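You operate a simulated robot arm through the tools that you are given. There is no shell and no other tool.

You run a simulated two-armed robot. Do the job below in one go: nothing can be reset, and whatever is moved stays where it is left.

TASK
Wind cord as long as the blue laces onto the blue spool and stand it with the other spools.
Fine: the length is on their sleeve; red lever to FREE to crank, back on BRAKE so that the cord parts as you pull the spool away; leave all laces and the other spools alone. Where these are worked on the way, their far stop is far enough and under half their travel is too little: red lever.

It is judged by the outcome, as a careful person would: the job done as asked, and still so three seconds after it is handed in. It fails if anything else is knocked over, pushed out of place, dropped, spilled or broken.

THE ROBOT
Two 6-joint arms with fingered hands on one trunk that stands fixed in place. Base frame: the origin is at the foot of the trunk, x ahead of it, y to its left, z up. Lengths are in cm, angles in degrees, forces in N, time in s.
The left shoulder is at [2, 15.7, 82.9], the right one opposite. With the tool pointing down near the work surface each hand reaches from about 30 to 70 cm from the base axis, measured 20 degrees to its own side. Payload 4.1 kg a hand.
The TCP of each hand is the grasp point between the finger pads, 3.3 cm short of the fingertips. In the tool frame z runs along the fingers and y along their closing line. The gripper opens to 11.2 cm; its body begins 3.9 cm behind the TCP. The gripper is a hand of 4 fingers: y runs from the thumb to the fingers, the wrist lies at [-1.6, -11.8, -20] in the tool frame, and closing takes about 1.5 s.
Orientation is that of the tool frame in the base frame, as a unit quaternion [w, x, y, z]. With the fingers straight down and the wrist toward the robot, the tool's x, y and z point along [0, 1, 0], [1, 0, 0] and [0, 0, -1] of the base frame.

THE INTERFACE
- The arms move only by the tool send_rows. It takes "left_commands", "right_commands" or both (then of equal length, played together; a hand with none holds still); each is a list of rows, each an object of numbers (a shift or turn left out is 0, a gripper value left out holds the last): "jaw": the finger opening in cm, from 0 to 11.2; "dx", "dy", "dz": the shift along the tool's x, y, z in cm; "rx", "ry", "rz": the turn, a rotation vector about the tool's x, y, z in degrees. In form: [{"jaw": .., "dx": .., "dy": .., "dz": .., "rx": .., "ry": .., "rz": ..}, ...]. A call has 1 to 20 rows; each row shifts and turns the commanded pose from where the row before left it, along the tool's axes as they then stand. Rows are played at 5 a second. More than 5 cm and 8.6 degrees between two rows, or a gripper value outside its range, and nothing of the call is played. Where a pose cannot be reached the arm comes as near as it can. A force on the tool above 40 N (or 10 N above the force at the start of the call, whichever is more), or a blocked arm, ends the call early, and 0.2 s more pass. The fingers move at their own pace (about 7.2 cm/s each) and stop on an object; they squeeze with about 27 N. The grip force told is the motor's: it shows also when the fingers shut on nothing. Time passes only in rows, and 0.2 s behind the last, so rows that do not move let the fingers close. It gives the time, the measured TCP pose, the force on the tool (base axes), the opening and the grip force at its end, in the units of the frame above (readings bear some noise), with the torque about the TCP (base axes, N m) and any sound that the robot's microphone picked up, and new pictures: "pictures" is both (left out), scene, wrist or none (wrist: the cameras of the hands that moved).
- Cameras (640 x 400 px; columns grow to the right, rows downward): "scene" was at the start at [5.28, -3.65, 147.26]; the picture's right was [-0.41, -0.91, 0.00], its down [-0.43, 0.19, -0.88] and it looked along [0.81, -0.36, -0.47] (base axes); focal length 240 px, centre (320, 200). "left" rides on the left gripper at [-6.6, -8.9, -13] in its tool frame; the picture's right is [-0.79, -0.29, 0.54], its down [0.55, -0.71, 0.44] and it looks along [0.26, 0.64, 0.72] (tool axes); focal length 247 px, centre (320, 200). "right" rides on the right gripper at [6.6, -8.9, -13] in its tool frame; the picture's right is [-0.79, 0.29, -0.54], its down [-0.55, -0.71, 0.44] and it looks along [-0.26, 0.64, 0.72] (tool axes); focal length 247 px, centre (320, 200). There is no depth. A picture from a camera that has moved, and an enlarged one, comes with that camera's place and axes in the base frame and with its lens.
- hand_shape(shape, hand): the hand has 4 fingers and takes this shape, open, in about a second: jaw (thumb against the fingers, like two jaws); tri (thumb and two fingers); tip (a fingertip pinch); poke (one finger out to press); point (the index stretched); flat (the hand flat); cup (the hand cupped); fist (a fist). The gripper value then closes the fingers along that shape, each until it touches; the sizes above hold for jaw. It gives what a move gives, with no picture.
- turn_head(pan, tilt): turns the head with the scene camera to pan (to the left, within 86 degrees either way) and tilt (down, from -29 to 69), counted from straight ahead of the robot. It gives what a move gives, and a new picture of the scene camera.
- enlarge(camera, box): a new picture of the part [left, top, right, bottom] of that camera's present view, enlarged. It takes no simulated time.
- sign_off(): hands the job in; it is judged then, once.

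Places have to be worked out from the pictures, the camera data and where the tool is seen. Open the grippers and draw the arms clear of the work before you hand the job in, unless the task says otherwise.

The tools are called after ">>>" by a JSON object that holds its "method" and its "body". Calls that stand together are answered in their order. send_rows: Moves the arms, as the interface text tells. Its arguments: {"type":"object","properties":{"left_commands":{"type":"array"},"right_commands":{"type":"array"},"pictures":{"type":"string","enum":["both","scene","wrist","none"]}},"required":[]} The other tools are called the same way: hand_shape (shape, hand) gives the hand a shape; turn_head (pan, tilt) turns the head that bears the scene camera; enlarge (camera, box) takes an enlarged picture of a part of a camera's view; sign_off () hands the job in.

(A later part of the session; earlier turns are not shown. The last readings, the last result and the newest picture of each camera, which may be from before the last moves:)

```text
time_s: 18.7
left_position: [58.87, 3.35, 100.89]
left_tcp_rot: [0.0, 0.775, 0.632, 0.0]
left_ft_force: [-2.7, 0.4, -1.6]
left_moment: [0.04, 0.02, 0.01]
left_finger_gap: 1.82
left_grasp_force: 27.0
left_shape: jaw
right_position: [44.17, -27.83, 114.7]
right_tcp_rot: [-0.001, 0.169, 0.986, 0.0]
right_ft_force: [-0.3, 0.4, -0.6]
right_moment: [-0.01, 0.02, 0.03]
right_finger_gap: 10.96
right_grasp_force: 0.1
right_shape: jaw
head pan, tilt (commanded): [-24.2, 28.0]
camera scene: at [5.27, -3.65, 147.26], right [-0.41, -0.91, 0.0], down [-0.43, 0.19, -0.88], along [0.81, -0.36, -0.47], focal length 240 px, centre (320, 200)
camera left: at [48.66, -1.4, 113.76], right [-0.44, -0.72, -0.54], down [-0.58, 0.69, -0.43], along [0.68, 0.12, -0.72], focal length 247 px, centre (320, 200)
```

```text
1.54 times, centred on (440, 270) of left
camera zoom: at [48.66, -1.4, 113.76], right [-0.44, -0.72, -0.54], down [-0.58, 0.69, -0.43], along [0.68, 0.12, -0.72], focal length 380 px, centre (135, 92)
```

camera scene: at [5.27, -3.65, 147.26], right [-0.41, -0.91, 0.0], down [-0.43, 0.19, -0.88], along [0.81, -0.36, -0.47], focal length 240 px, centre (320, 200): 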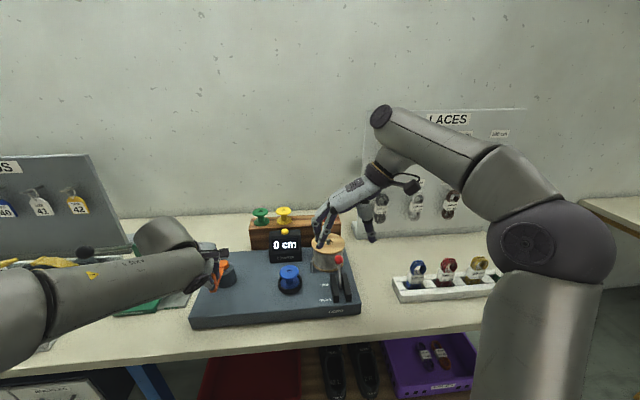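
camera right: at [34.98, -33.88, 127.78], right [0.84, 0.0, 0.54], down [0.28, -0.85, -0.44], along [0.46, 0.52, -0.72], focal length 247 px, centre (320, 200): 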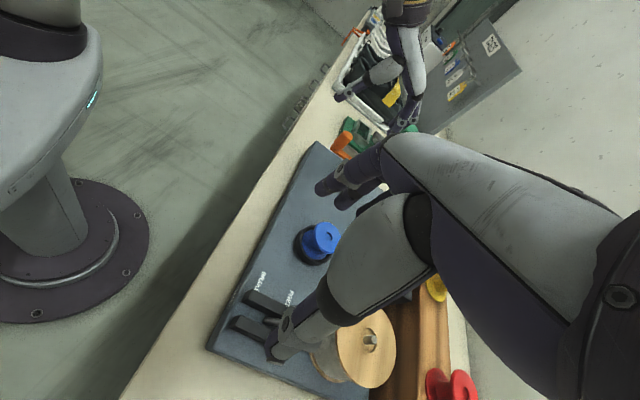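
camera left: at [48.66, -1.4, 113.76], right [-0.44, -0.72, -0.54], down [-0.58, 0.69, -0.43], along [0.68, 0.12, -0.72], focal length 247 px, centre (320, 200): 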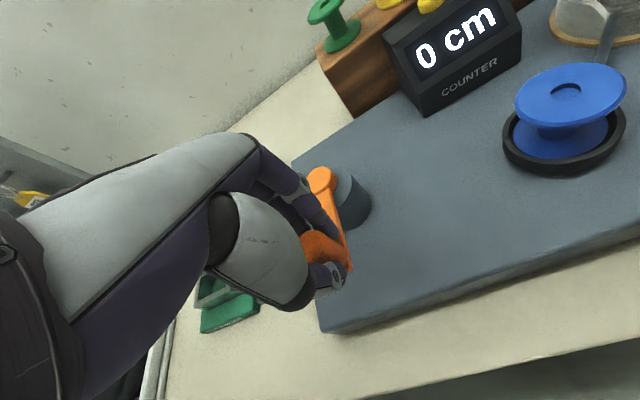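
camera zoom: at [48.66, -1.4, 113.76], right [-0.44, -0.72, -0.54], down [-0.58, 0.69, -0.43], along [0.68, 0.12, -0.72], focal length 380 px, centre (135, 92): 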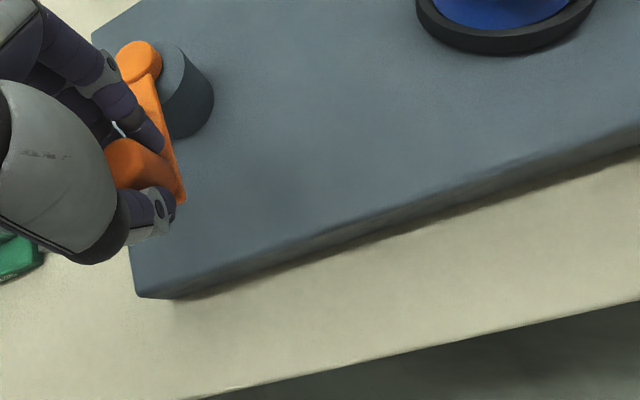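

The knob is held (gap 1.8 cm, 27 N). I try 54° clockwise in three rows about the pivot and check counter and forces.

>>> {"method": "send_rows", "body": {"left_commands": [{"dx": 2.641, "dy": 0.777}, {"dx": 2.271, "dy": 1.555}, {"dx": 1.68, "dy": 2.181}], "pictures": "both"}}

>>> {"method": "enlarge", "body": {"camera": "scene", "box": [160, 220, 320, 320]}}

```text
time_s: 19.5
left_position: [64.69, 8.66, 100.72]
left_tcp_rot: [0.0, 0.776, 0.63, 0.0]
left_ft_force: [-0.3, -16.1, -9.0]
left_moment: [-0.64, -0.12, -0.47]
left_finger_gap: 1.64
left_grasp_force: 27.3
left_shape: jaw
right_position: [44.09, -27.86, 114.8]
right_tcp_rot: [-0.002, 0.17, 0.986, 0.0]
right_ft_force: [-0.2, -0.7, 0.3]
right_moment: [0.01, 0.01, 0.02]
right_finger_gap: 10.98
right_grasp_force: 0.1
right_shape: jaw
head pan, tilt (commanded): [-24.2, 28.0]
camera scene: at [5.27, -3.72, 147.26], right [-0.41, -0.91, 0.0], down [-0.43, 0.19, -0.88], along [0.81, -0.36, -0.47], focal length 240 px, centre (320, 200)
camera left: at [54.47, 3.96, 113.61], right [-0.44, -0.72, -0.54], down [-0.58, 0.69, -0.44], along [0.68, 0.12, -0.72], focal length 247 px, centre (320, 200)
```

scene: 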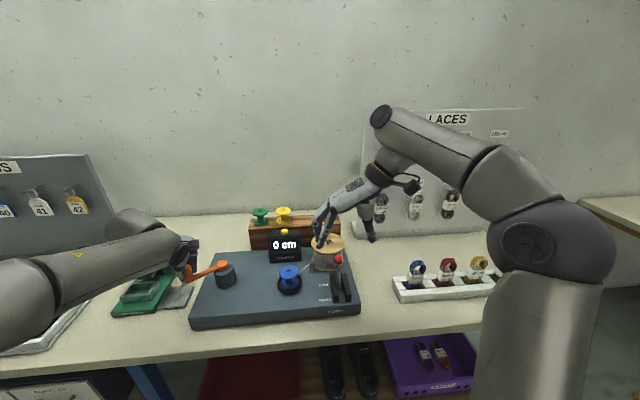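
left: 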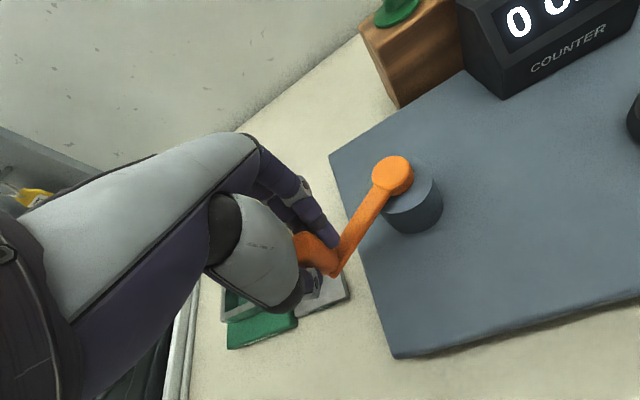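

```text
4.00 times, centred on (240, 270) of scene
camera zoom: at [5.27, -3.72, 147.26], right [-0.41, -0.91, 0.0], down [-0.43, 0.19, -0.88], along [0.81, -0.36, -0.47], focal length 961 px, centre (640, -80)
```

zoom: 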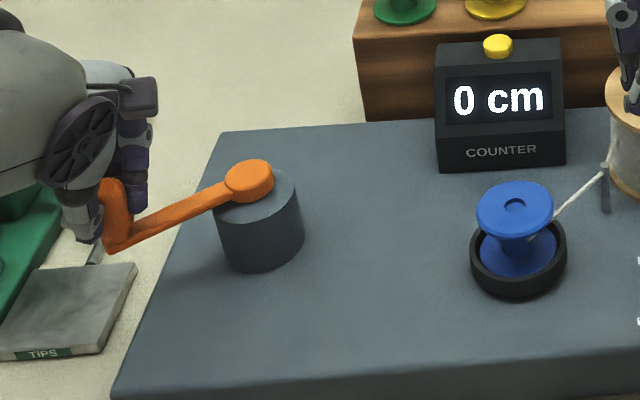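

The crank turns and the cord is now taut from reel to spool via the post; force is ~16 N inward, so my radius is slightly big. I continue clockwise with a slightly smaller circle.

>>> {"method": "send_rows", "body": {"left_commands": [{"dx": 0.478, "dy": 2.68}, {"dx": 0.068, "dy": 2.67}, {"dx": -0.749, "dy": 2.574}, {"dx": -1.519, "dy": 2.201}], "pictures": "both"}}

>>> {"method": "enlarge", "body": {"camera": "scene", "box": [160, 220, 320, 320]}}

```text
time_s: 20.5
left_position: [74.1, 5.4, 100.44]
left_tcp_rot: [-0.004, 0.775, 0.632, -0.001]
left_ft_force: [3.0, 8.1, -20.3]
left_moment: [-0.25, -0.13, -0.35]
left_finger_gap: 1.33
left_grasp_force: 27.0
left_shape: jaw
right_position: [44.2, -27.77, 114.89]
right_tcp_rot: [-0.002, 0.17, 0.985, 0.001]
right_ft_force: [-0.7, 0.3, -0.3]
right_moment: [-0.06, -0.03, -0.03]
right_finger_gap: 10.97
right_grasp_force: 0.0
right_shape: jaw
head pan, tilt (commanded): [-24.2, 28.0]
camera scene: at [5.34, -3.55, 147.26], right [-0.41, -0.91, 0.0], down [-0.43, 0.19, -0.88], along [0.81, -0.36, -0.47], focal length 240 px, centre (320, 200)
camera left: at [64.17, 0.69, 113.36], right [-0.45, -0.72, -0.54], down [-0.59, 0.69, -0.43], along [0.68, 0.13, -0.73], focal length 247 px, centre (320, 200)
```

scene: 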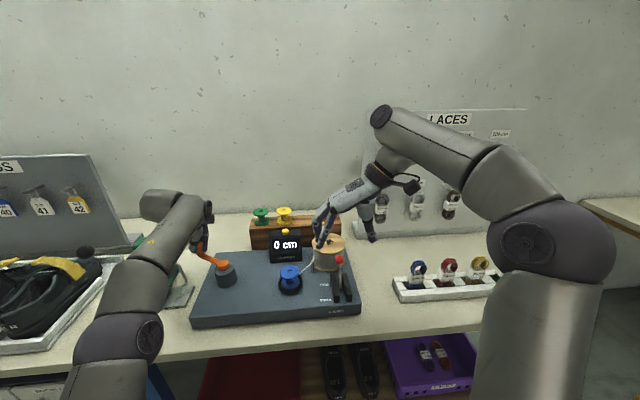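
left: 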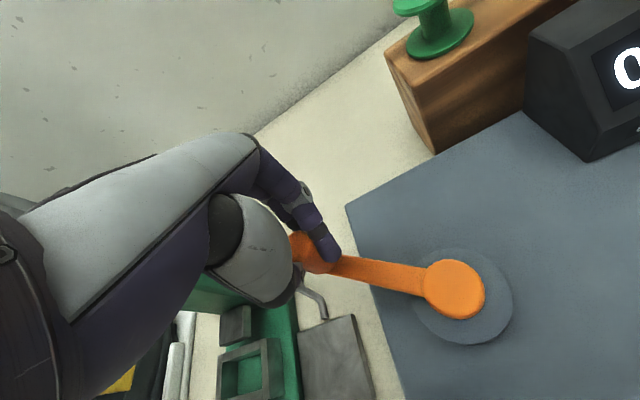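

```text
4.00 times, centred on (240, 270) of scene
camera zoom: at [5.34, -3.55, 147.26], right [-0.41, -0.91, 0.0], down [-0.43, 0.19, -0.88], along [0.81, -0.36, -0.47], focal length 961 px, centre (640, -80)
```

zoom: 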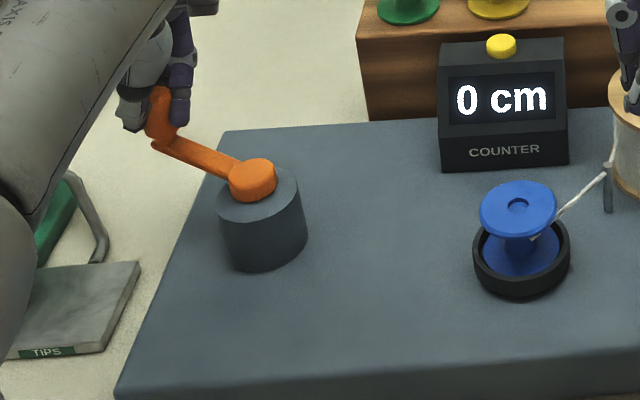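

Counter still reads 0 after ~125°, but the knob seems tapered (pulling the hand down ~20 N), so I lower slightly. Fitted circle: centre (67.04, 0.23), radius 8.7; I continue clockwise for another ~144°.

>>> {"method": "send_rows", "body": {"left_commands": [{"dx": -2.148, "dy": 1.625, "dz": 0.25}, {"dx": -2.56, "dy": 0.913, "dz": 0.15}, {"dx": -2.721, "dy": 0.078}, {"dx": -2.619, "dy": -0.77}, {"dx": -2.246, "dy": -1.541}, {"dx": -1.659, "dy": -2.162}, {"dx": -0.913, "dy": -2.56}, {"dx": -0.078, "dy": -2.721}], "pictures": "both"}}

>>> {"method": "enlarge", "body": {"camera": "scene", "box": [180, 210, 340, 310]}}

```text
time_s: 22.3
left_position: [61.76, -7.87, 99.54]
left_tcp_rot: [-0.002, 0.775, 0.632, -0.001]
left_ft_force: [0.5, 0.4, 0.3]
left_moment: [0.02, 0.0, -0.02]
left_finger_gap: 1.37
left_grasp_force: 26.6
left_shape: jaw
left hand out of reach, approached as far as the arm can: row 1, 2, 3
right_position: [44.18, -27.91, 114.8]
right_tcp_rot: [-0.002, 0.169, 0.986, 0.0]
right_ft_force: [-0.3, 0.0, -1.7]
right_moment: [0.05, 0.02, -0.02]
right_finger_gap: 10.96
right_grasp_force: 0.0
right_shape: jaw
head pan, tilt (commanded): [-24.2, 28.0]
camera scene: at [5.31, -3.66, 147.26], right [-0.41, -0.91, 0.0], down [-0.43, 0.19, -0.88], along [0.81, -0.36, -0.47], focal length 240 px, centre (320, 200)
camera left: at [51.71, -12.57, 112.41], right [-0.44, -0.72, -0.54], down [-0.59, 0.68, -0.43], along [0.68, 0.12, -0.72], focal length 247 px, centre (320, 200)
```

scene: 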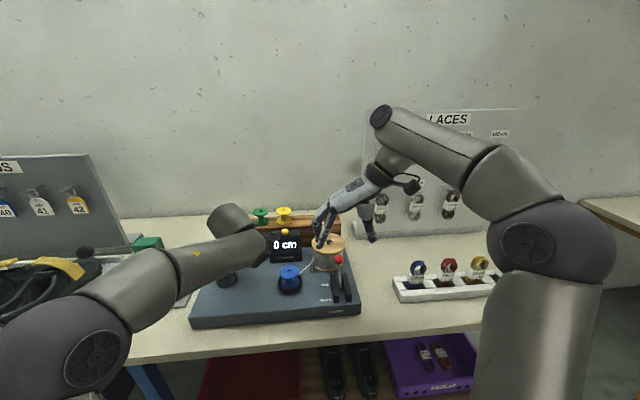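
left: 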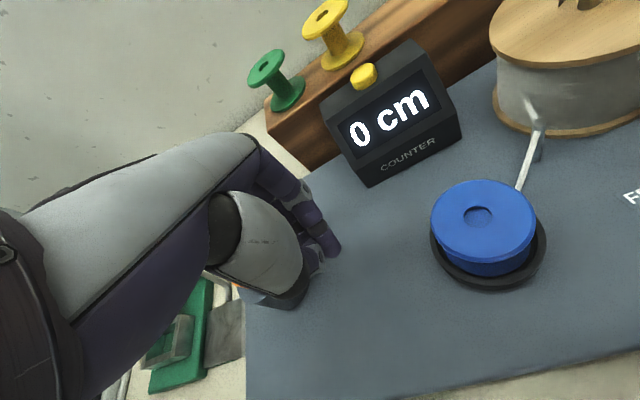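

```text
4.00 times, centred on (260, 260) of scene
camera zoom: at [5.31, -3.66, 147.26], right [-0.41, -0.91, 0.0], down [-0.43, 0.19, -0.88], along [0.81, -0.36, -0.47], focal length 961 px, centre (560, -40)
```

zoom: 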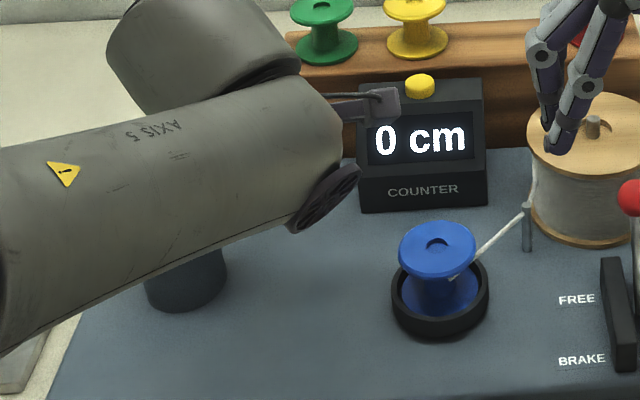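

Force reads zero and the hand is at radius ~9.7 from the pivot, so I may have lost the knob when the far side went out of reach. I zoom in to find where the crank is.

>>> {"method": "enlarge", "body": {"camera": "left", "box": [180, 160, 400, 320]}}

>>> {"method": "enlarge", "body": {"camera": "scene", "box": [180, 230, 300, 310]}}

>>> {"method": "enlarge", "body": {"camera": "right", "box": [220, 80, 460, 300]}}

```text
2.50 times, centred on (290, 240) of left
camera zoom: at [51.71, -12.57, 112.41], right [-0.44, -0.72, -0.54], down [-0.59, 0.68, -0.43], along [0.68, 0.12, -0.72], focal length 617 px, centre (395, 100)
```

zoom: 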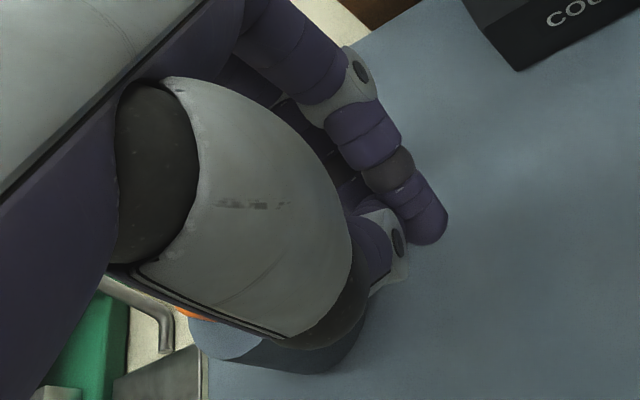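

```text
5.00 times, centred on (240, 270) of scene
camera zoom: at [5.31, -3.66, 147.26], right [-0.41, -0.91, 0.0], down [-0.43, 0.19, -0.88], along [0.81, -0.36, -0.47], focal length 1201 px, centre (720, -150)
```

zoom: 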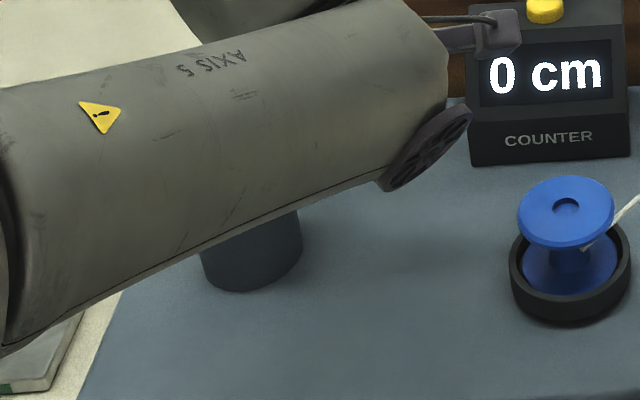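

```text
1.82 times, centred on (340, 190) of right
camera zoom: at [35.04, -33.92, 127.77], right [0.84, 0.0, 0.54], down [0.28, -0.85, -0.44], along [0.46, 0.52, -0.72], focal length 449 px, centre (284, 218)
```

zoom: 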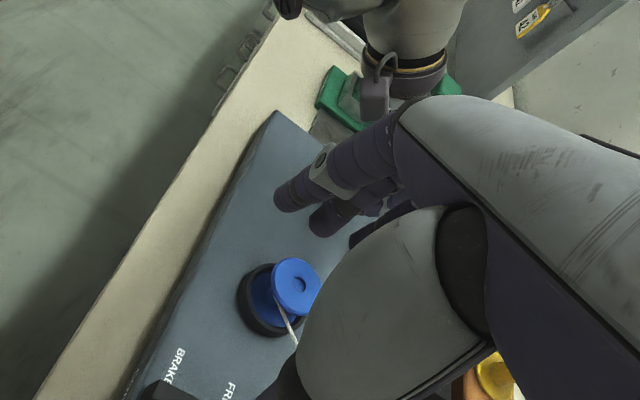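

The left hand closed on nothing; the knob slipped out. I lift the left hand straight up and open it to see where the crank stopped.

>>> {"method": "send_rows", "body": {"left_commands": [{"dz": -3}, {"dz": -3}, {"dz": -3}, {"dy": -4, "jaw": 11}, {"dy": -4}, {"dy": -4}], "pictures": "both"}}

>>> {"method": "enlarge", "body": {"camera": "scene", "box": [180, 210, 340, 310]}}

```text
time_s: 23.7
left_position: [50.14, -5.4, 108.43]
left_tcp_rot: [0.0, 0.775, 0.632, 0.0]
left_ft_force: [0.3, 0.3, -0.2]
left_moment: [0.02, 0.03, 0.04]
left_finger_gap: 10.99
left_grasp_force: 0.2
left_shape: jaw
right_position: [44.03, -27.79, 114.88]
right_tcp_rot: [-0.002, 0.17, 0.986, 0.0]
right_ft_force: [0.6, -0.3, -1.0]
right_moment: [0.02, 0.01, 0.01]
right_finger_gap: 10.98
right_grasp_force: 0.1
right_shape: jaw
head pan, tilt (commanded): [-24.2, 28.0]
camera scene: at [5.32, -3.67, 147.26], right [-0.41, -0.91, 0.0], down [-0.43, 0.19, -0.88], along [0.81, -0.36, -0.47], focal length 240 px, centre (320, 200)
camera left: at [40.04, -10.14, 121.35], right [-0.44, -0.72, -0.54], down [-0.58, 0.69, -0.43], along [0.68, 0.12, -0.72], focal length 247 px, centre (320, 200)
```

scene: 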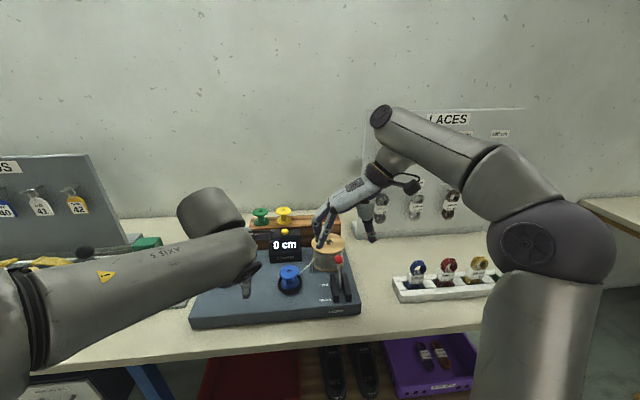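
left: 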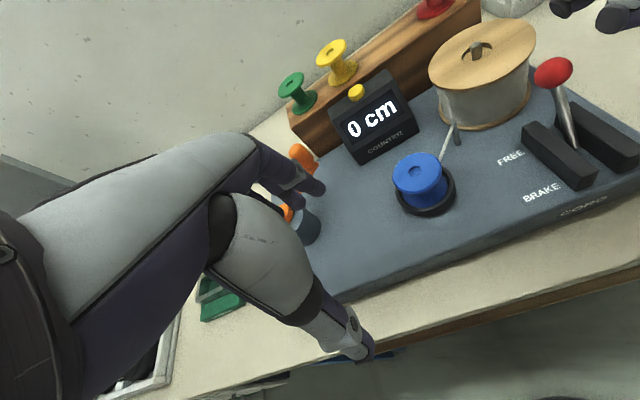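

```text
4.00 times, centred on (260, 260) of scene
camera zoom: at [5.32, -3.67, 147.26], right [-0.41, -0.91, 0.0], down [-0.43, 0.19, -0.88], along [0.81, -0.36, -0.47], focal length 961 px, centre (560, -40)
```

zoom: 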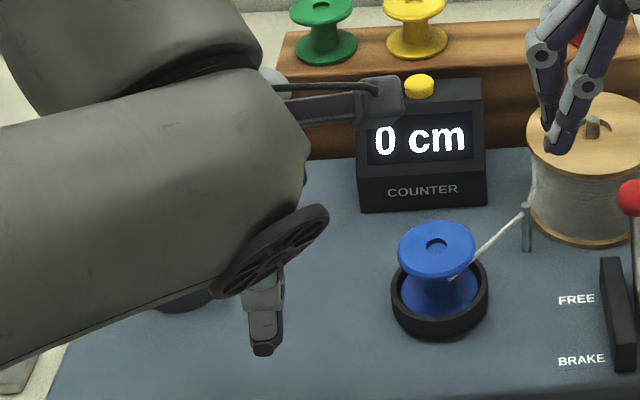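

The knob appears to be on the right side of the pivot, near (69, -8), i.e. the crank turned ~240° clockwise with the counter still at 0, so clockwise is likely the wrong way. I back the left hand off to see clearly.

>>> {"method": "send_rows", "body": {"left_commands": [{"dx": 4, "dz": -1}, {"dx": 4, "dz": -1}, {"dx": 4, "dz": -1}, {"dy": -4}, {"dy": -4}], "pictures": "both"}}

>>> {"method": "enlarge", "body": {"camera": "scene", "box": [180, 210, 340, 310]}}

>>> {"method": "enlarge", "body": {"camera": "left", "box": [260, 40, 500, 240]}}

```text
time_s: 24.9
left_position: [44.71, 7.88, 111.56]
left_tcp_rot: [0.0, 0.776, 0.631, 0.0]
left_ft_force: [-0.3, 0.3, 0.7]
left_moment: [0.01, -0.03, 0.01]
left_finger_gap: 10.98
left_grasp_force: 0.0
left_shape: jaw
right_position: [44.2, -27.8, 114.81]
right_tcp_rot: [-0.002, 0.169, 0.986, 0.0]
right_ft_force: [0.7, 1.1, 0.0]
right_moment: [0.03, 0.02, 0.04]
right_finger_gap: 10.96
right_grasp_force: 0.1
right_shape: jaw
head pan, tilt (commanded): [-24.2, 28.0]
camera scene: at [5.33, -3.68, 147.26], right [-0.41, -0.91, 0.0], down [-0.43, 0.19, -0.88], along [0.81, -0.36, -0.47], focal length 240 px, centre (320, 200)
camera left: at [34.72, 3.24, 124.43], right [-0.44, -0.72, -0.54], down [-0.58, 0.69, -0.44], along [0.68, 0.12, -0.72], focal length 247 px, centre (320, 200)
```

scene: 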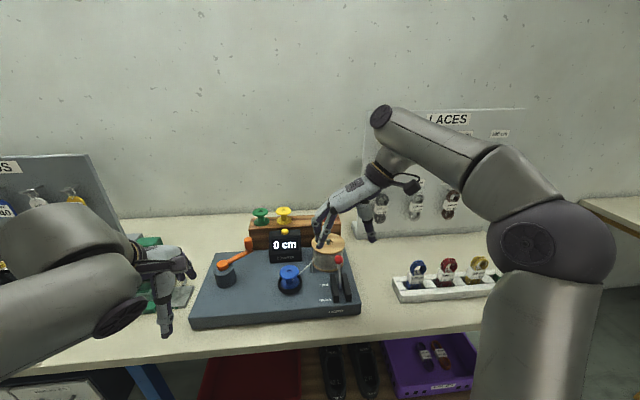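
left: 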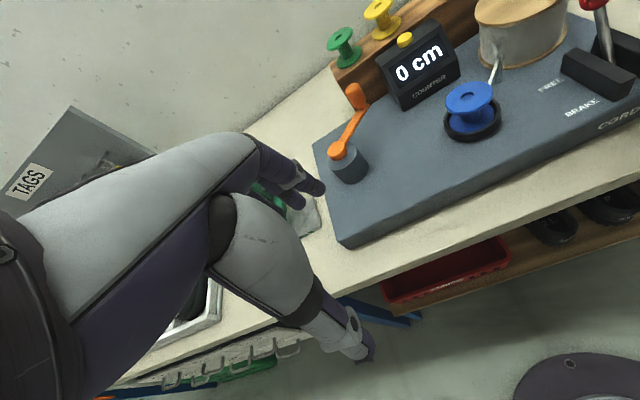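

```text
4.00 times, centred on (260, 260) of scene
camera zoom: at [5.33, -3.68, 147.26], right [-0.41, -0.91, 0.0], down [-0.43, 0.19, -0.88], along [0.81, -0.36, -0.47], focal length 961 px, centre (560, -40)
```

zoom: 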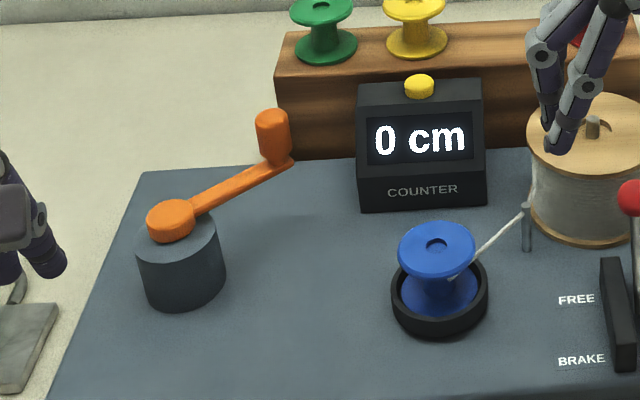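

```text
2.00 times, centred on (380, 140) of left
camera zoom: at [34.72, 3.24, 124.43], right [-0.44, -0.72, -0.54], down [-0.58, 0.69, -0.44], along [0.68, 0.12, -0.72], focal length 494 px, centre (200, 320)
```

zoom: 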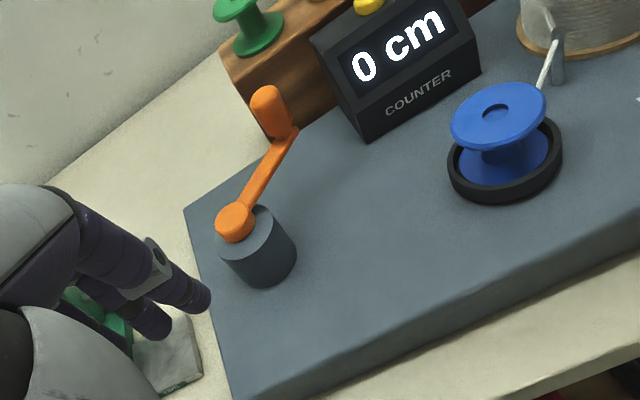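

Knob top is at about (68.5, -7.9, 101.7), i.e. at −79° about the pivot (67, 0.35). I tilt the left hand 15° forward for reach and move above the knob at z≈111.

>>> {"method": "send_rows", "body": {"left_commands": [{"rx": -7.5}, {"rx": -7.5}, {"dx": -1.53, "dy": 3.66, "dz": 0.98}, {"dx": -1.53, "dy": 3.66, "dz": 0.98}, {"dx": -1.53, "dy": 3.66, "dz": 0.98}, {"dx": -1.53, "dy": 3.66, "dz": 0.98}, {"dx": -1.53, "dy": 3.66, "dz": 0.98}, {"dx": -1.53, "dy": 3.66, "dz": 0.98}, {"dx": -1.53, "dy": 3.66, "dz": 0.98}, {}], "pictures": "both"}}

>>> {"method": "enlarge", "body": {"camera": "left", "box": [240, 120, 480, 320]}}

```text
time_s: 27.1
left_position: [68.51, -7.91, 111.45]
left_tcp_rot: [0.101, 0.769, 0.626, 0.082]
left_ft_force: [-0.5, 0.8, 0.3]
left_moment: [-0.02, 0.0, -0.01]
left_finger_gap: 11.0
left_grasp_force: 0.1
left_shape: jaw
right_position: [44.08, -27.81, 114.89]
right_tcp_rot: [-0.002, 0.17, 0.986, 0.001]
right_ft_force: [-0.2, 0.1, -0.4]
right_moment: [-0.03, -0.03, 0.02]
right_finger_gap: 10.97
right_grasp_force: 0.0
right_shape: jaw
head pan, tilt (commanded): [-24.2, 28.0]
camera scene: at [5.27, -3.64, 147.26], right [-0.41, -0.91, 0.0], down [-0.43, 0.19, -0.88], along [0.81, -0.36, -0.47], focal length 240 px, centre (320, 200)
camera left: at [55.37, -12.1, 121.58], right [-0.3, -0.75, -0.59], down [-0.45, 0.66, -0.6], along [0.84, 0.09, -0.53], focal length 247 px, centre (320, 200)
```

scene: 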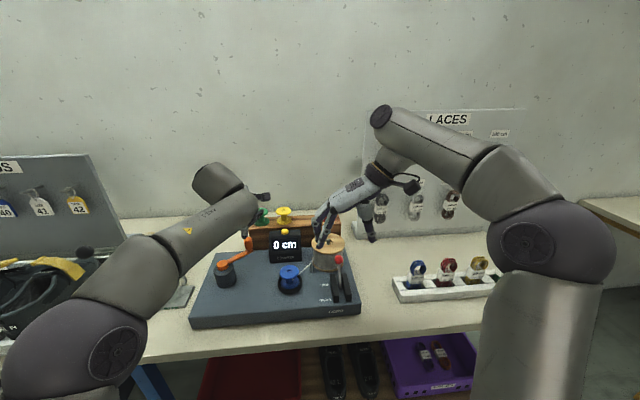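
left: 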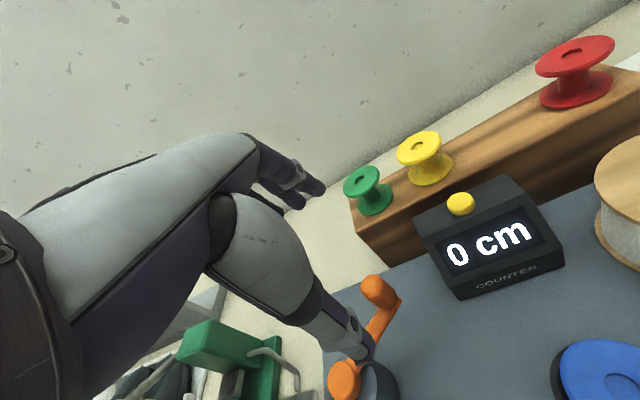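

```text
2.00 times, centred on (360, 220) of left
camera zoom: at [55.37, -12.1, 121.58], right [-0.3, -0.75, -0.59], down [-0.45, 0.66, -0.6], along [0.84, 0.09, -0.53], focal length 494 px, centre (240, 160)
```

zoom: 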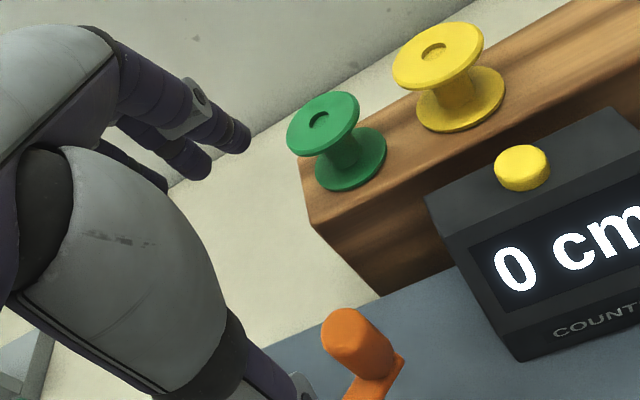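

Blending views, knob is at about (69.1, -8.2). I descend with the tilted hand to TCP z≈100.3 and close on the knob.

>>> {"method": "send_rows", "body": {"left_commands": [{"dx": -0.04, "dy": -0.565, "dz": 2.735}, {"dx": -0.04, "dy": -0.565, "dz": 2.735}, {"dx": -0.04, "dy": -0.565, "dz": 2.735}, {"dx": -0.04, "dy": -0.565, "dz": 2.735}, {"jaw": 8}, {"jaw": 6}, {"jaw": 4}, {"jaw": 2}, {"jaw": 0}, {}, {}, {}], "pictures": "both"}}

>>> {"method": "enlarge", "body": {"camera": "left", "box": [240, 160, 480, 360]}}

>>> {"method": "enlarge", "body": {"camera": "scene", "box": [180, 200, 340, 300]}}

```text
time_s: 29.7
left_position: [69.08, -8.15, 100.24]
left_tcp_rot: [0.1, 0.769, 0.626, 0.082]
left_ft_force: [1.3, -3.7, -2.0]
left_moment: [-0.06, 0.04, -0.05]
left_finger_gap: 2.0
left_grasp_force: 26.4
left_shape: jaw
right_position: [44.15, -27.73, 114.81]
right_tcp_rot: [-0.001, 0.17, 0.986, 0.001]
right_ft_force: [0.2, -0.3, 0.6]
right_moment: [0.01, -0.01, 0.01]
right_finger_gap: 10.96
right_grasp_force: 0.1
right_shape: jaw
head pan, tilt (commanded): [-24.2, 28.0]
camera scene: at [5.29, -3.66, 147.26], right [-0.41, -0.91, 0.0], down [-0.43, 0.19, -0.88], along [0.81, -0.36, -0.47], focal length 240 px, centre (320, 200)
camera left: at [56.02, -12.28, 110.39], right [-0.3, -0.75, -0.59], down [-0.45, 0.66, -0.6], along [0.84, 0.09, -0.53], focal length 247 px, centre (320, 200)
```

scene: 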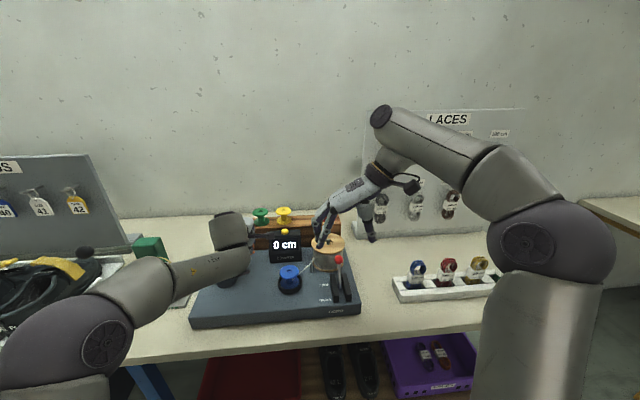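
left: 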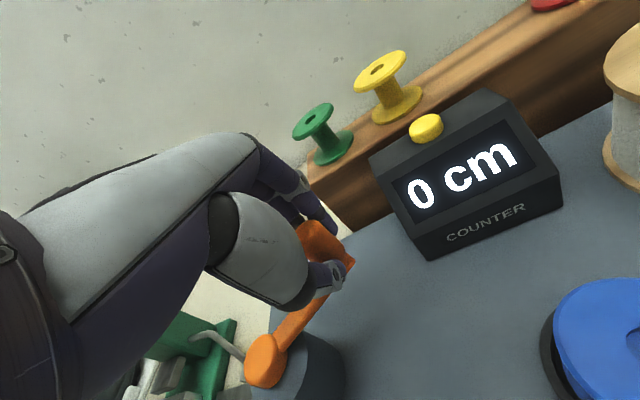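

```text
2.00 times, centred on (360, 260) of left
camera zoom: at [56.02, -12.28, 110.39], right [-0.3, -0.75, -0.59], down [-0.45, 0.66, -0.6], along [0.84, 0.09, -0.53], focal length 494 px, centre (240, 80)
```

zoom: 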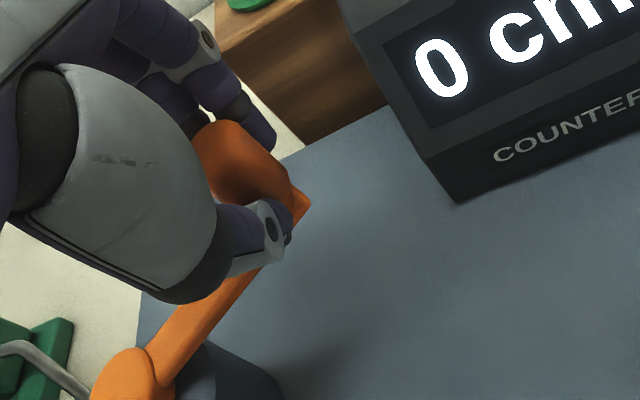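

```text
4.00 times, centred on (260, 250) of scene
camera zoom: at [5.29, -3.66, 147.26], right [-0.41, -0.91, 0.0], down [-0.43, 0.19, -0.88], along [0.81, -0.36, -0.47], focal length 961 px, centre (560, 0)
```

zoom: 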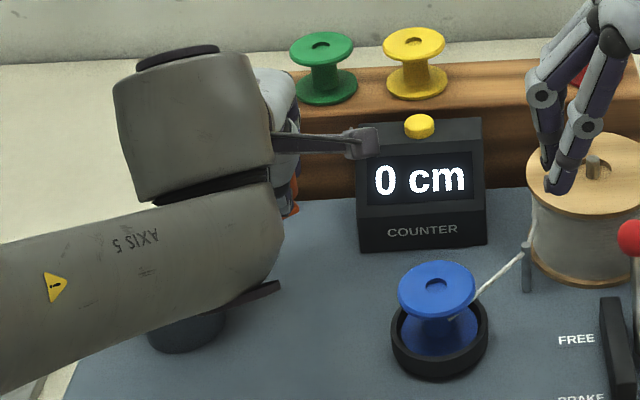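

Knob is held again with the tilted hand. I now turn 54° counter-clockwise and watch the counter.

>>> {"method": "send_rows", "body": {"left_commands": [{"dx": 1.537, "dy": 2.151, "dz": 0.577}, {"dx": 2.149, "dy": 1.587, "dz": 0.426}, {"dx": 2.552, "dy": 0.868, "dz": 0.233}], "pictures": "both"}}

>>> {"method": "enlarge", "body": {"camera": "scene", "box": [180, 200, 340, 300]}}

```text
time_s: 30.5
left_position: [75.1, -2.99, 100.17]
left_tcp_rot: [0.101, 0.77, 0.625, 0.082]
left_ft_force: [1.6, -4.5, -6.2]
left_moment: [-0.04, 0.05, 0.25]
left_finger_gap: 1.81
left_grasp_force: 27.1
left_shape: jaw
right_position: [44.08, -27.89, 114.85]
right_tcp_rot: [-0.001, 0.17, 0.985, 0.001]
right_ft_force: [0.8, -0.6, 0.2]
right_moment: [0.02, -0.02, 0.01]
right_finger_gap: 10.99
right_grasp_force: 0.1
right_shape: jaw
head pan, tilt (commanded): [-24.2, 28.0]
camera scene: at [5.29, -3.69, 147.26], right [-0.41, -0.91, 0.0], down [-0.43, 0.19, -0.88], along [0.81, -0.36, -0.47], focal length 240 px, centre (320, 200)
camera left: at [61.99, -7.16, 110.36], right [-0.3, -0.75, -0.59], down [-0.45, 0.66, -0.6], along [0.84, 0.09, -0.53], focal length 247 px, centre (320, 200)
```

scene: 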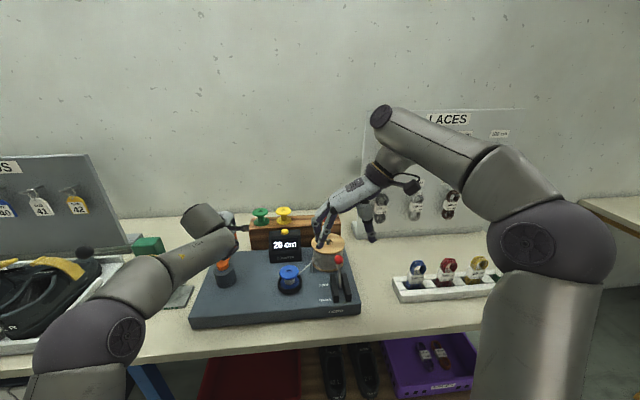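
left: 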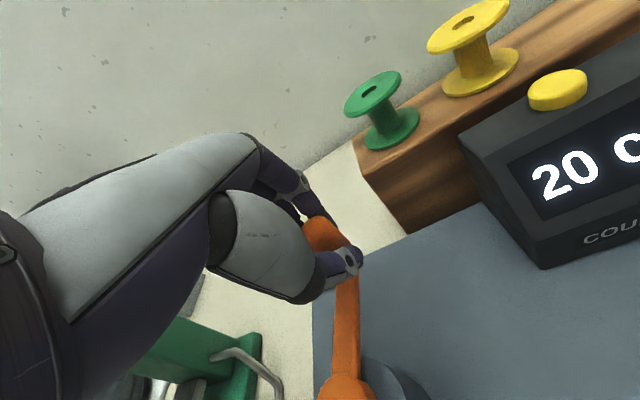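

```text
4.00 times, centred on (260, 250) of scene
camera zoom: at [5.29, -3.69, 147.26], right [-0.41, -0.91, 0.0], down [-0.43, 0.19, -0.88], along [0.81, -0.36, -0.47], focal length 961 px, centre (560, 0)
```

zoom: 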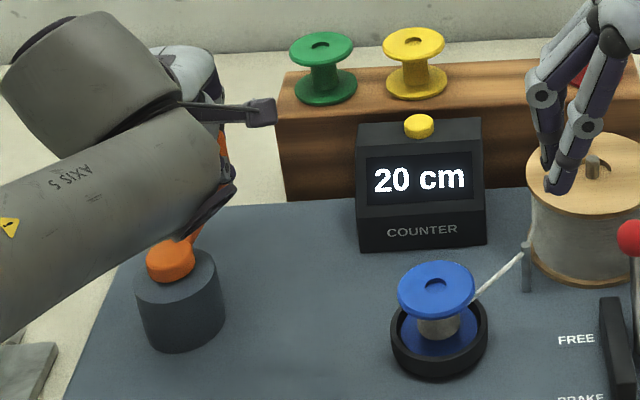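

Counter-clockwise winds: 20 cm after 54° (≈0.37 cm per degree), forces small. I continue counter-clockwise 90° more.

>>> {"method": "send_rows", "body": {"left_commands": [{"dx": 2.705, "dy": 0.064, "dz": 0.017}, {"dx": 2.593, "dy": -0.747, "dz": -0.2}, {"dx": 2.227, "dy": -1.484, "dz": -0.398}, {"dx": 1.643, "dy": -2.077, "dz": -0.557}, {"dx": 0.899, "dy": -2.465, "dz": -0.661}], "pictures": "both"}}

>>> {"method": "enlarge", "body": {"camera": "scene", "box": [180, 200, 340, 300]}}

```text
time_s: 31.6
left_position: [72.33, 8.18, 100.18]
left_tcp_rot: [0.099, 0.761, 0.635, 0.084]
left_ft_force: [17.1, 10.6, -4.8]
left_moment: [-0.32, 0.13, 0.73]
left_finger_gap: 1.72
left_grasp_force: 27.0
left_shape: jaw
right_position: [44.14, -27.69, 114.82]
right_tcp_rot: [-0.002, 0.169, 0.986, 0.0]
right_ft_force: [-0.5, 0.0, -0.7]
right_moment: [-0.01, 0.03, -0.02]
right_finger_gap: 10.98
right_grasp_force: 0.1
right_shape: jaw
head pan, tilt (commanded): [-24.2, 28.0]
stopped in row 5 (left hand): the force on the tool passed its limit at 42 N (the readings are from after the stop); the commanded pose is now the measured one
camera scene: at [5.39, -3.6, 147.26], right [-0.41, -0.91, 0.0], down [-0.43, 0.19, -0.88], along [0.81, -0.36, -0.47], focal length 240 px, centre (320, 200)
camera left: at [59.28, 3.94, 110.38], right [-0.28, -0.75, -0.6], down [-0.47, 0.65, -0.6], along [0.84, 0.11, -0.53], focal length 247 px, centre (320, 200)
```

scene: 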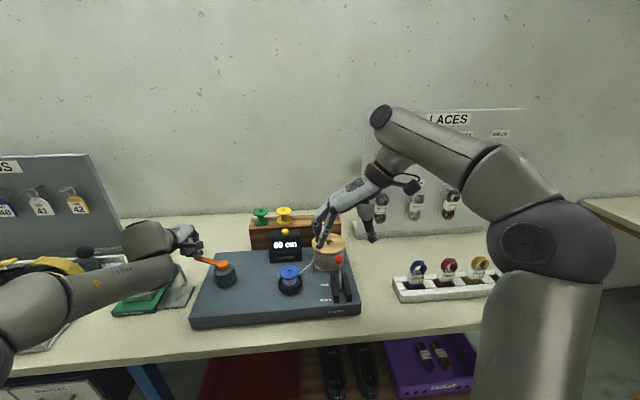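
left: 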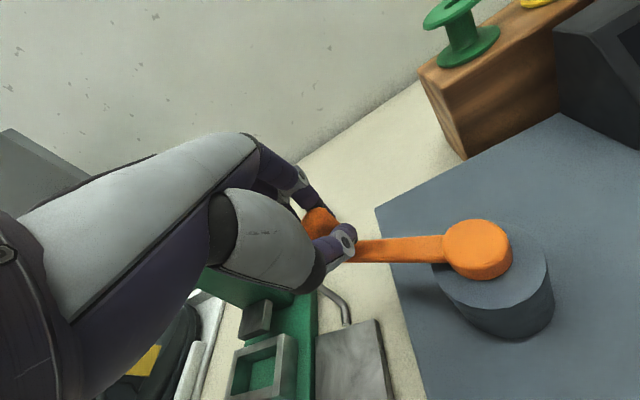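

```text
4.00 times, centred on (260, 250) of scene
camera zoom: at [5.39, -3.6, 147.26], right [-0.41, -0.91, 0.0], down [-0.43, 0.19, -0.88], along [0.81, -0.36, -0.47], focal length 961 px, centre (560, 0)
```

zoom: 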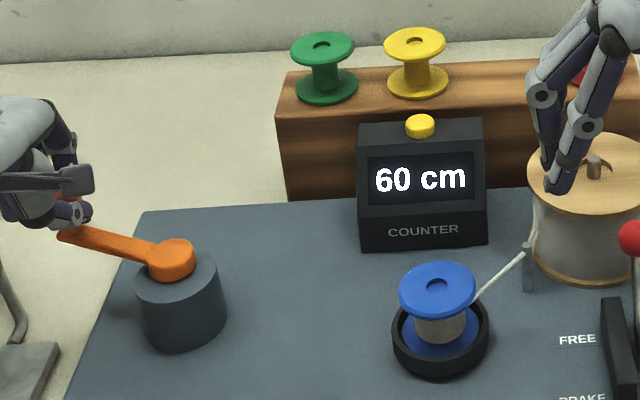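

Counter reads 60 cm, but a 42 N force stopped the move; I check whether the left hand is touching the green press next to the crank.

>>> {"method": "enlarge", "body": {"camera": "scene", "box": [60, 190, 260, 330]}}

>>> {"method": "enlarge", "body": {"camera": "left", "box": [160, 120, 560, 400]}}

>>> {"method": "enlarge", "body": {"camera": "right", "box": [260, 40, 500, 240]}}

```text
2.86 times, centred on (160, 260) of scene
camera zoom: at [5.39, -3.6, 147.26], right [-0.41, -0.91, 0.0], down [-0.43, 0.19, -0.88], along [0.81, -0.36, -0.47], focal length 686 px, centre (777, 29)
```

zoom: 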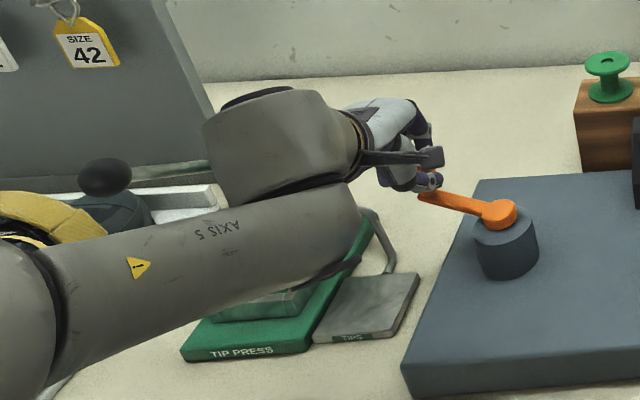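

```text
1.43 times, centred on (360, 260) of left
camera zoom: at [59.28, 3.94, 110.38], right [-0.28, -0.75, -0.6], down [-0.47, 0.65, -0.6], along [0.84, 0.11, -0.53], focal length 353 px, centre (263, 114)
```

zoom: 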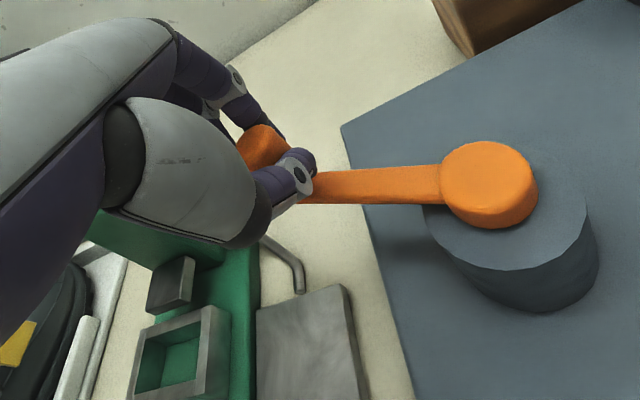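

```text
2.00 times, centred on (380, 140) of right
camera zoom: at [35.11, -33.87, 127.76], right [0.84, 0.0, 0.54], down [0.28, -0.85, -0.44], along [0.45, 0.52, -0.72], focal length 494 px, centre (200, 320)
```

zoom: 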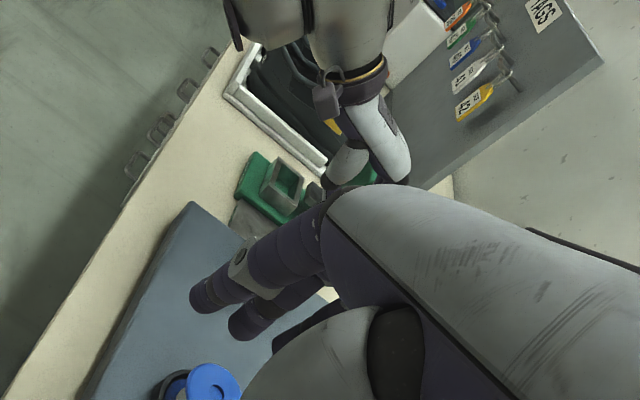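

No contact with the press is evident; instead the knob sits ~1 cm off-centre in the hand (toward its right), explaining the outward force. I open slightly, shift 1.1 cm right and re-grip.

>>> {"method": "send_rows", "body": {"left_commands": [{"jaw": 3}, {"jaw": 5.5}, {}, {"dx": -1.1}, {"jaw": 3}, {"jaw": 1}, {"jaw": 0}, {}, {}], "pictures": "both"}}

>>> {"method": "enlarge", "body": {"camera": "left", "box": [160, 120, 560, 400]}}

>>> {"method": "enlarge", "body": {"camera": "scene", "box": [140, 200, 340, 320]}}

```text
time_s: 33.6
left_position: [71.95, 6.83, 100.26]
left_tcp_rot: [0.098, 0.765, 0.631, 0.084]
left_ft_force: [-0.5, -2.2, 0.5]
left_moment: [-0.02, 0.01, 0.02]
left_finger_gap: 0.0
left_grasp_force: 26.5
left_shape: jaw
right_position: [44.14, -27.87, 114.77]
right_tcp_rot: [-0.003, 0.17, 0.986, 0.0]
right_ft_force: [-0.6, 0.3, -0.6]
right_moment: [-0.01, -0.01, 0.0]
right_finger_gap: 10.98
right_grasp_force: 0.1
right_shape: jaw
head pan, tilt (commanded): [-24.2, 28.0]
camera scene: at [5.28, -3.66, 147.26], right [-0.41, -0.91, 0.0], down [-0.43, 0.19, -0.88], along [0.81, -0.36, -0.47], focal length 240 px, centre (320, 200)
camera left: at [58.85, 2.56, 110.45], right [-0.28, -0.75, -0.6], down [-0.46, 0.65, -0.6], along [0.84, 0.1, -0.53], focal length 247 px, centre (320, 200)
```

scene: 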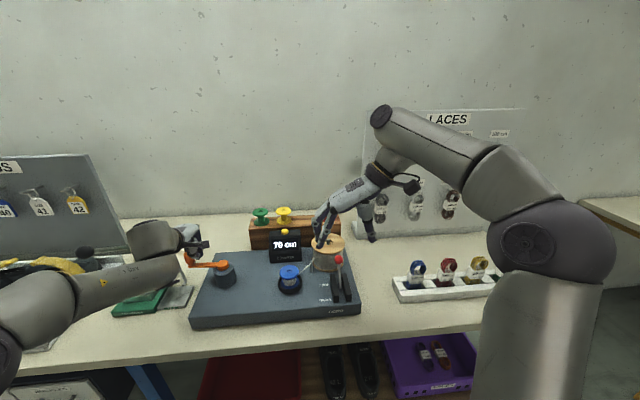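
left: 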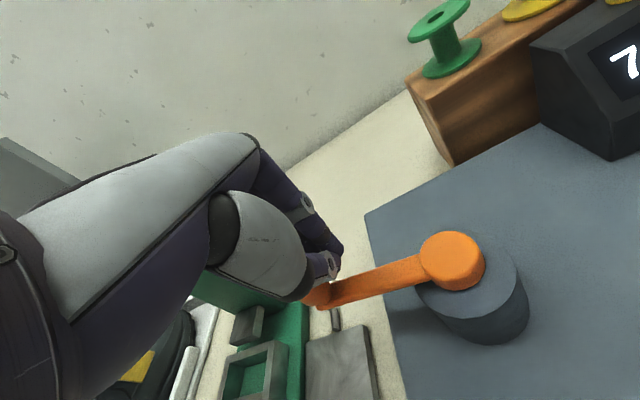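

```text
1.43 times, centred on (360, 260) of left
camera zoom: at [58.85, 2.56, 110.45], right [-0.28, -0.75, -0.6], down [-0.46, 0.65, -0.6], along [0.84, 0.1, -0.53], focal length 353 px, centre (263, 114)
```

zoom: 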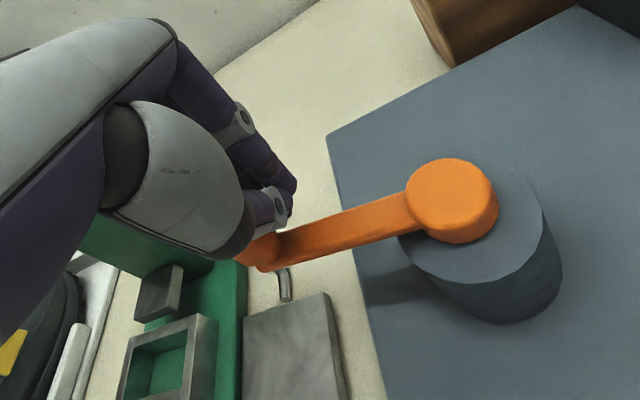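

```text
3.20 times, centred on (240, 260) of scene
camera zoom: at [5.28, -3.66, 147.26], right [-0.41, -0.91, 0.0], down [-0.43, 0.19, -0.88], along [0.81, -0.36, -0.47], focal length 769 px, centre (576, 8)
```

zoom: 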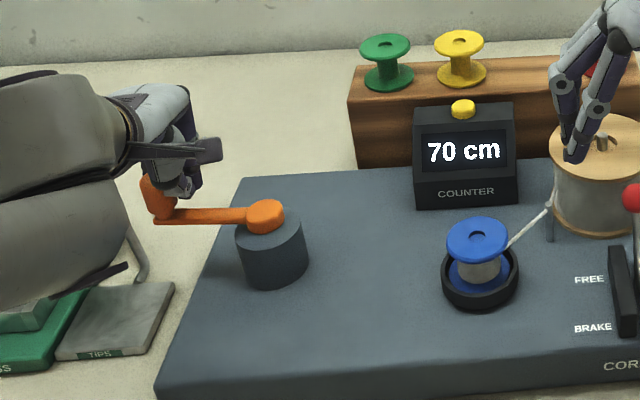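

The crank slipped free while re-gripping and coasted to 70 cm; the counter steps in tens. I lift the left hand, remove the tilt, and look for the knob, which should be near (69.9, 8.7).

>>> {"method": "send_rows", "body": {"left_commands": [{"dy": 0.78, "dz": -2.9}, {"dy": 0.78, "dz": -2.9}, {"dy": 0.52, "dz": -1.93, "jaw": 7}, {"rx": 7.5}, {"rx": 7.5}, {"dy": -4}], "pictures": "both"}}

>>> {"method": "enlarge", "body": {"camera": "left", "box": [240, 120, 560, 340]}}

>>> {"method": "enlarge", "body": {"camera": "scene", "box": [140, 200, 340, 320]}}

```text
time_s: 35.0
left_position: [67.36, 7.68, 107.86]
left_tcp_rot: [-0.003, 0.771, 0.637, 0.0]
left_ft_force: [-0.3, -0.3, -1.2]
left_moment: [0.02, 0.01, -0.01]
left_finger_gap: 6.98
left_grasp_force: 0.0
left_shape: jaw
left hand out of reach, approached as far as the arm can: row 5
right_position: [44.05, -27.81, 114.81]
right_tcp_rot: [-0.002, 0.168, 0.986, 0.0]
right_ft_force: [-0.4, 0.3, 0.9]
right_moment: [0.01, 0.0, 0.03]
right_finger_gap: 10.96
right_grasp_force: 0.0
right_shape: jaw
head pan, tilt (commanded): [-24.2, 28.0]
camera scene: at [5.31, -3.66, 147.26], right [-0.41, -0.91, 0.0], down [-0.43, 0.19, -0.88], along [0.81, -0.36, -0.47], focal length 240 px, centre (320, 200)
camera left: at [57.39, 2.73, 120.71], right [-0.43, -0.72, -0.54], down [-0.59, 0.68, -0.43], along [0.68, 0.14, -0.72], focal length 247 px, centre (320, 200)
```

scene: 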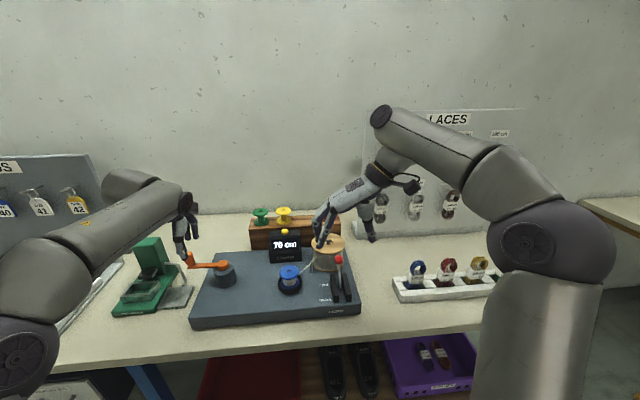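
left: 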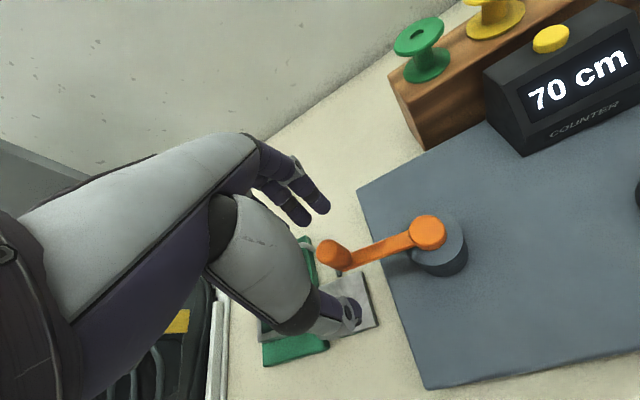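

```text
1.82 times, centred on (400, 230) of left
camera zoom: at [57.39, 2.73, 120.71], right [-0.43, -0.72, -0.54], down [-0.59, 0.68, -0.43], along [0.68, 0.14, -0.72], focal length 449 px, centre (174, 146)
```

zoom: 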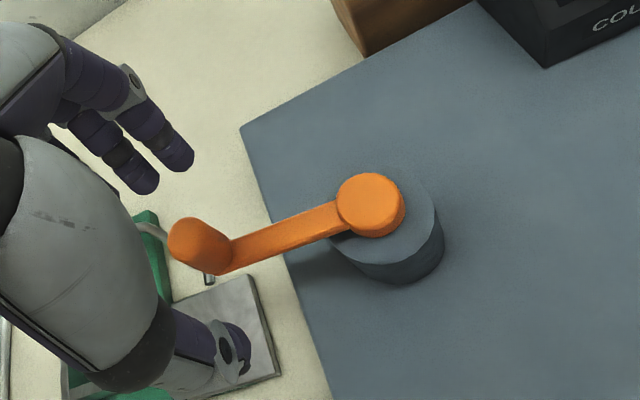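

```text
3.20 times, centred on (240, 260) of scene
camera zoom: at [5.31, -3.66, 147.26], right [-0.41, -0.91, 0.0], down [-0.43, 0.19, -0.88], along [0.81, -0.36, -0.47], focal length 769 px, centre (576, 8)
```

zoom: 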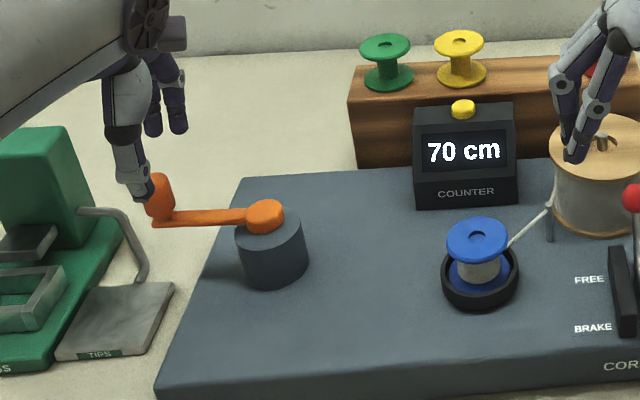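

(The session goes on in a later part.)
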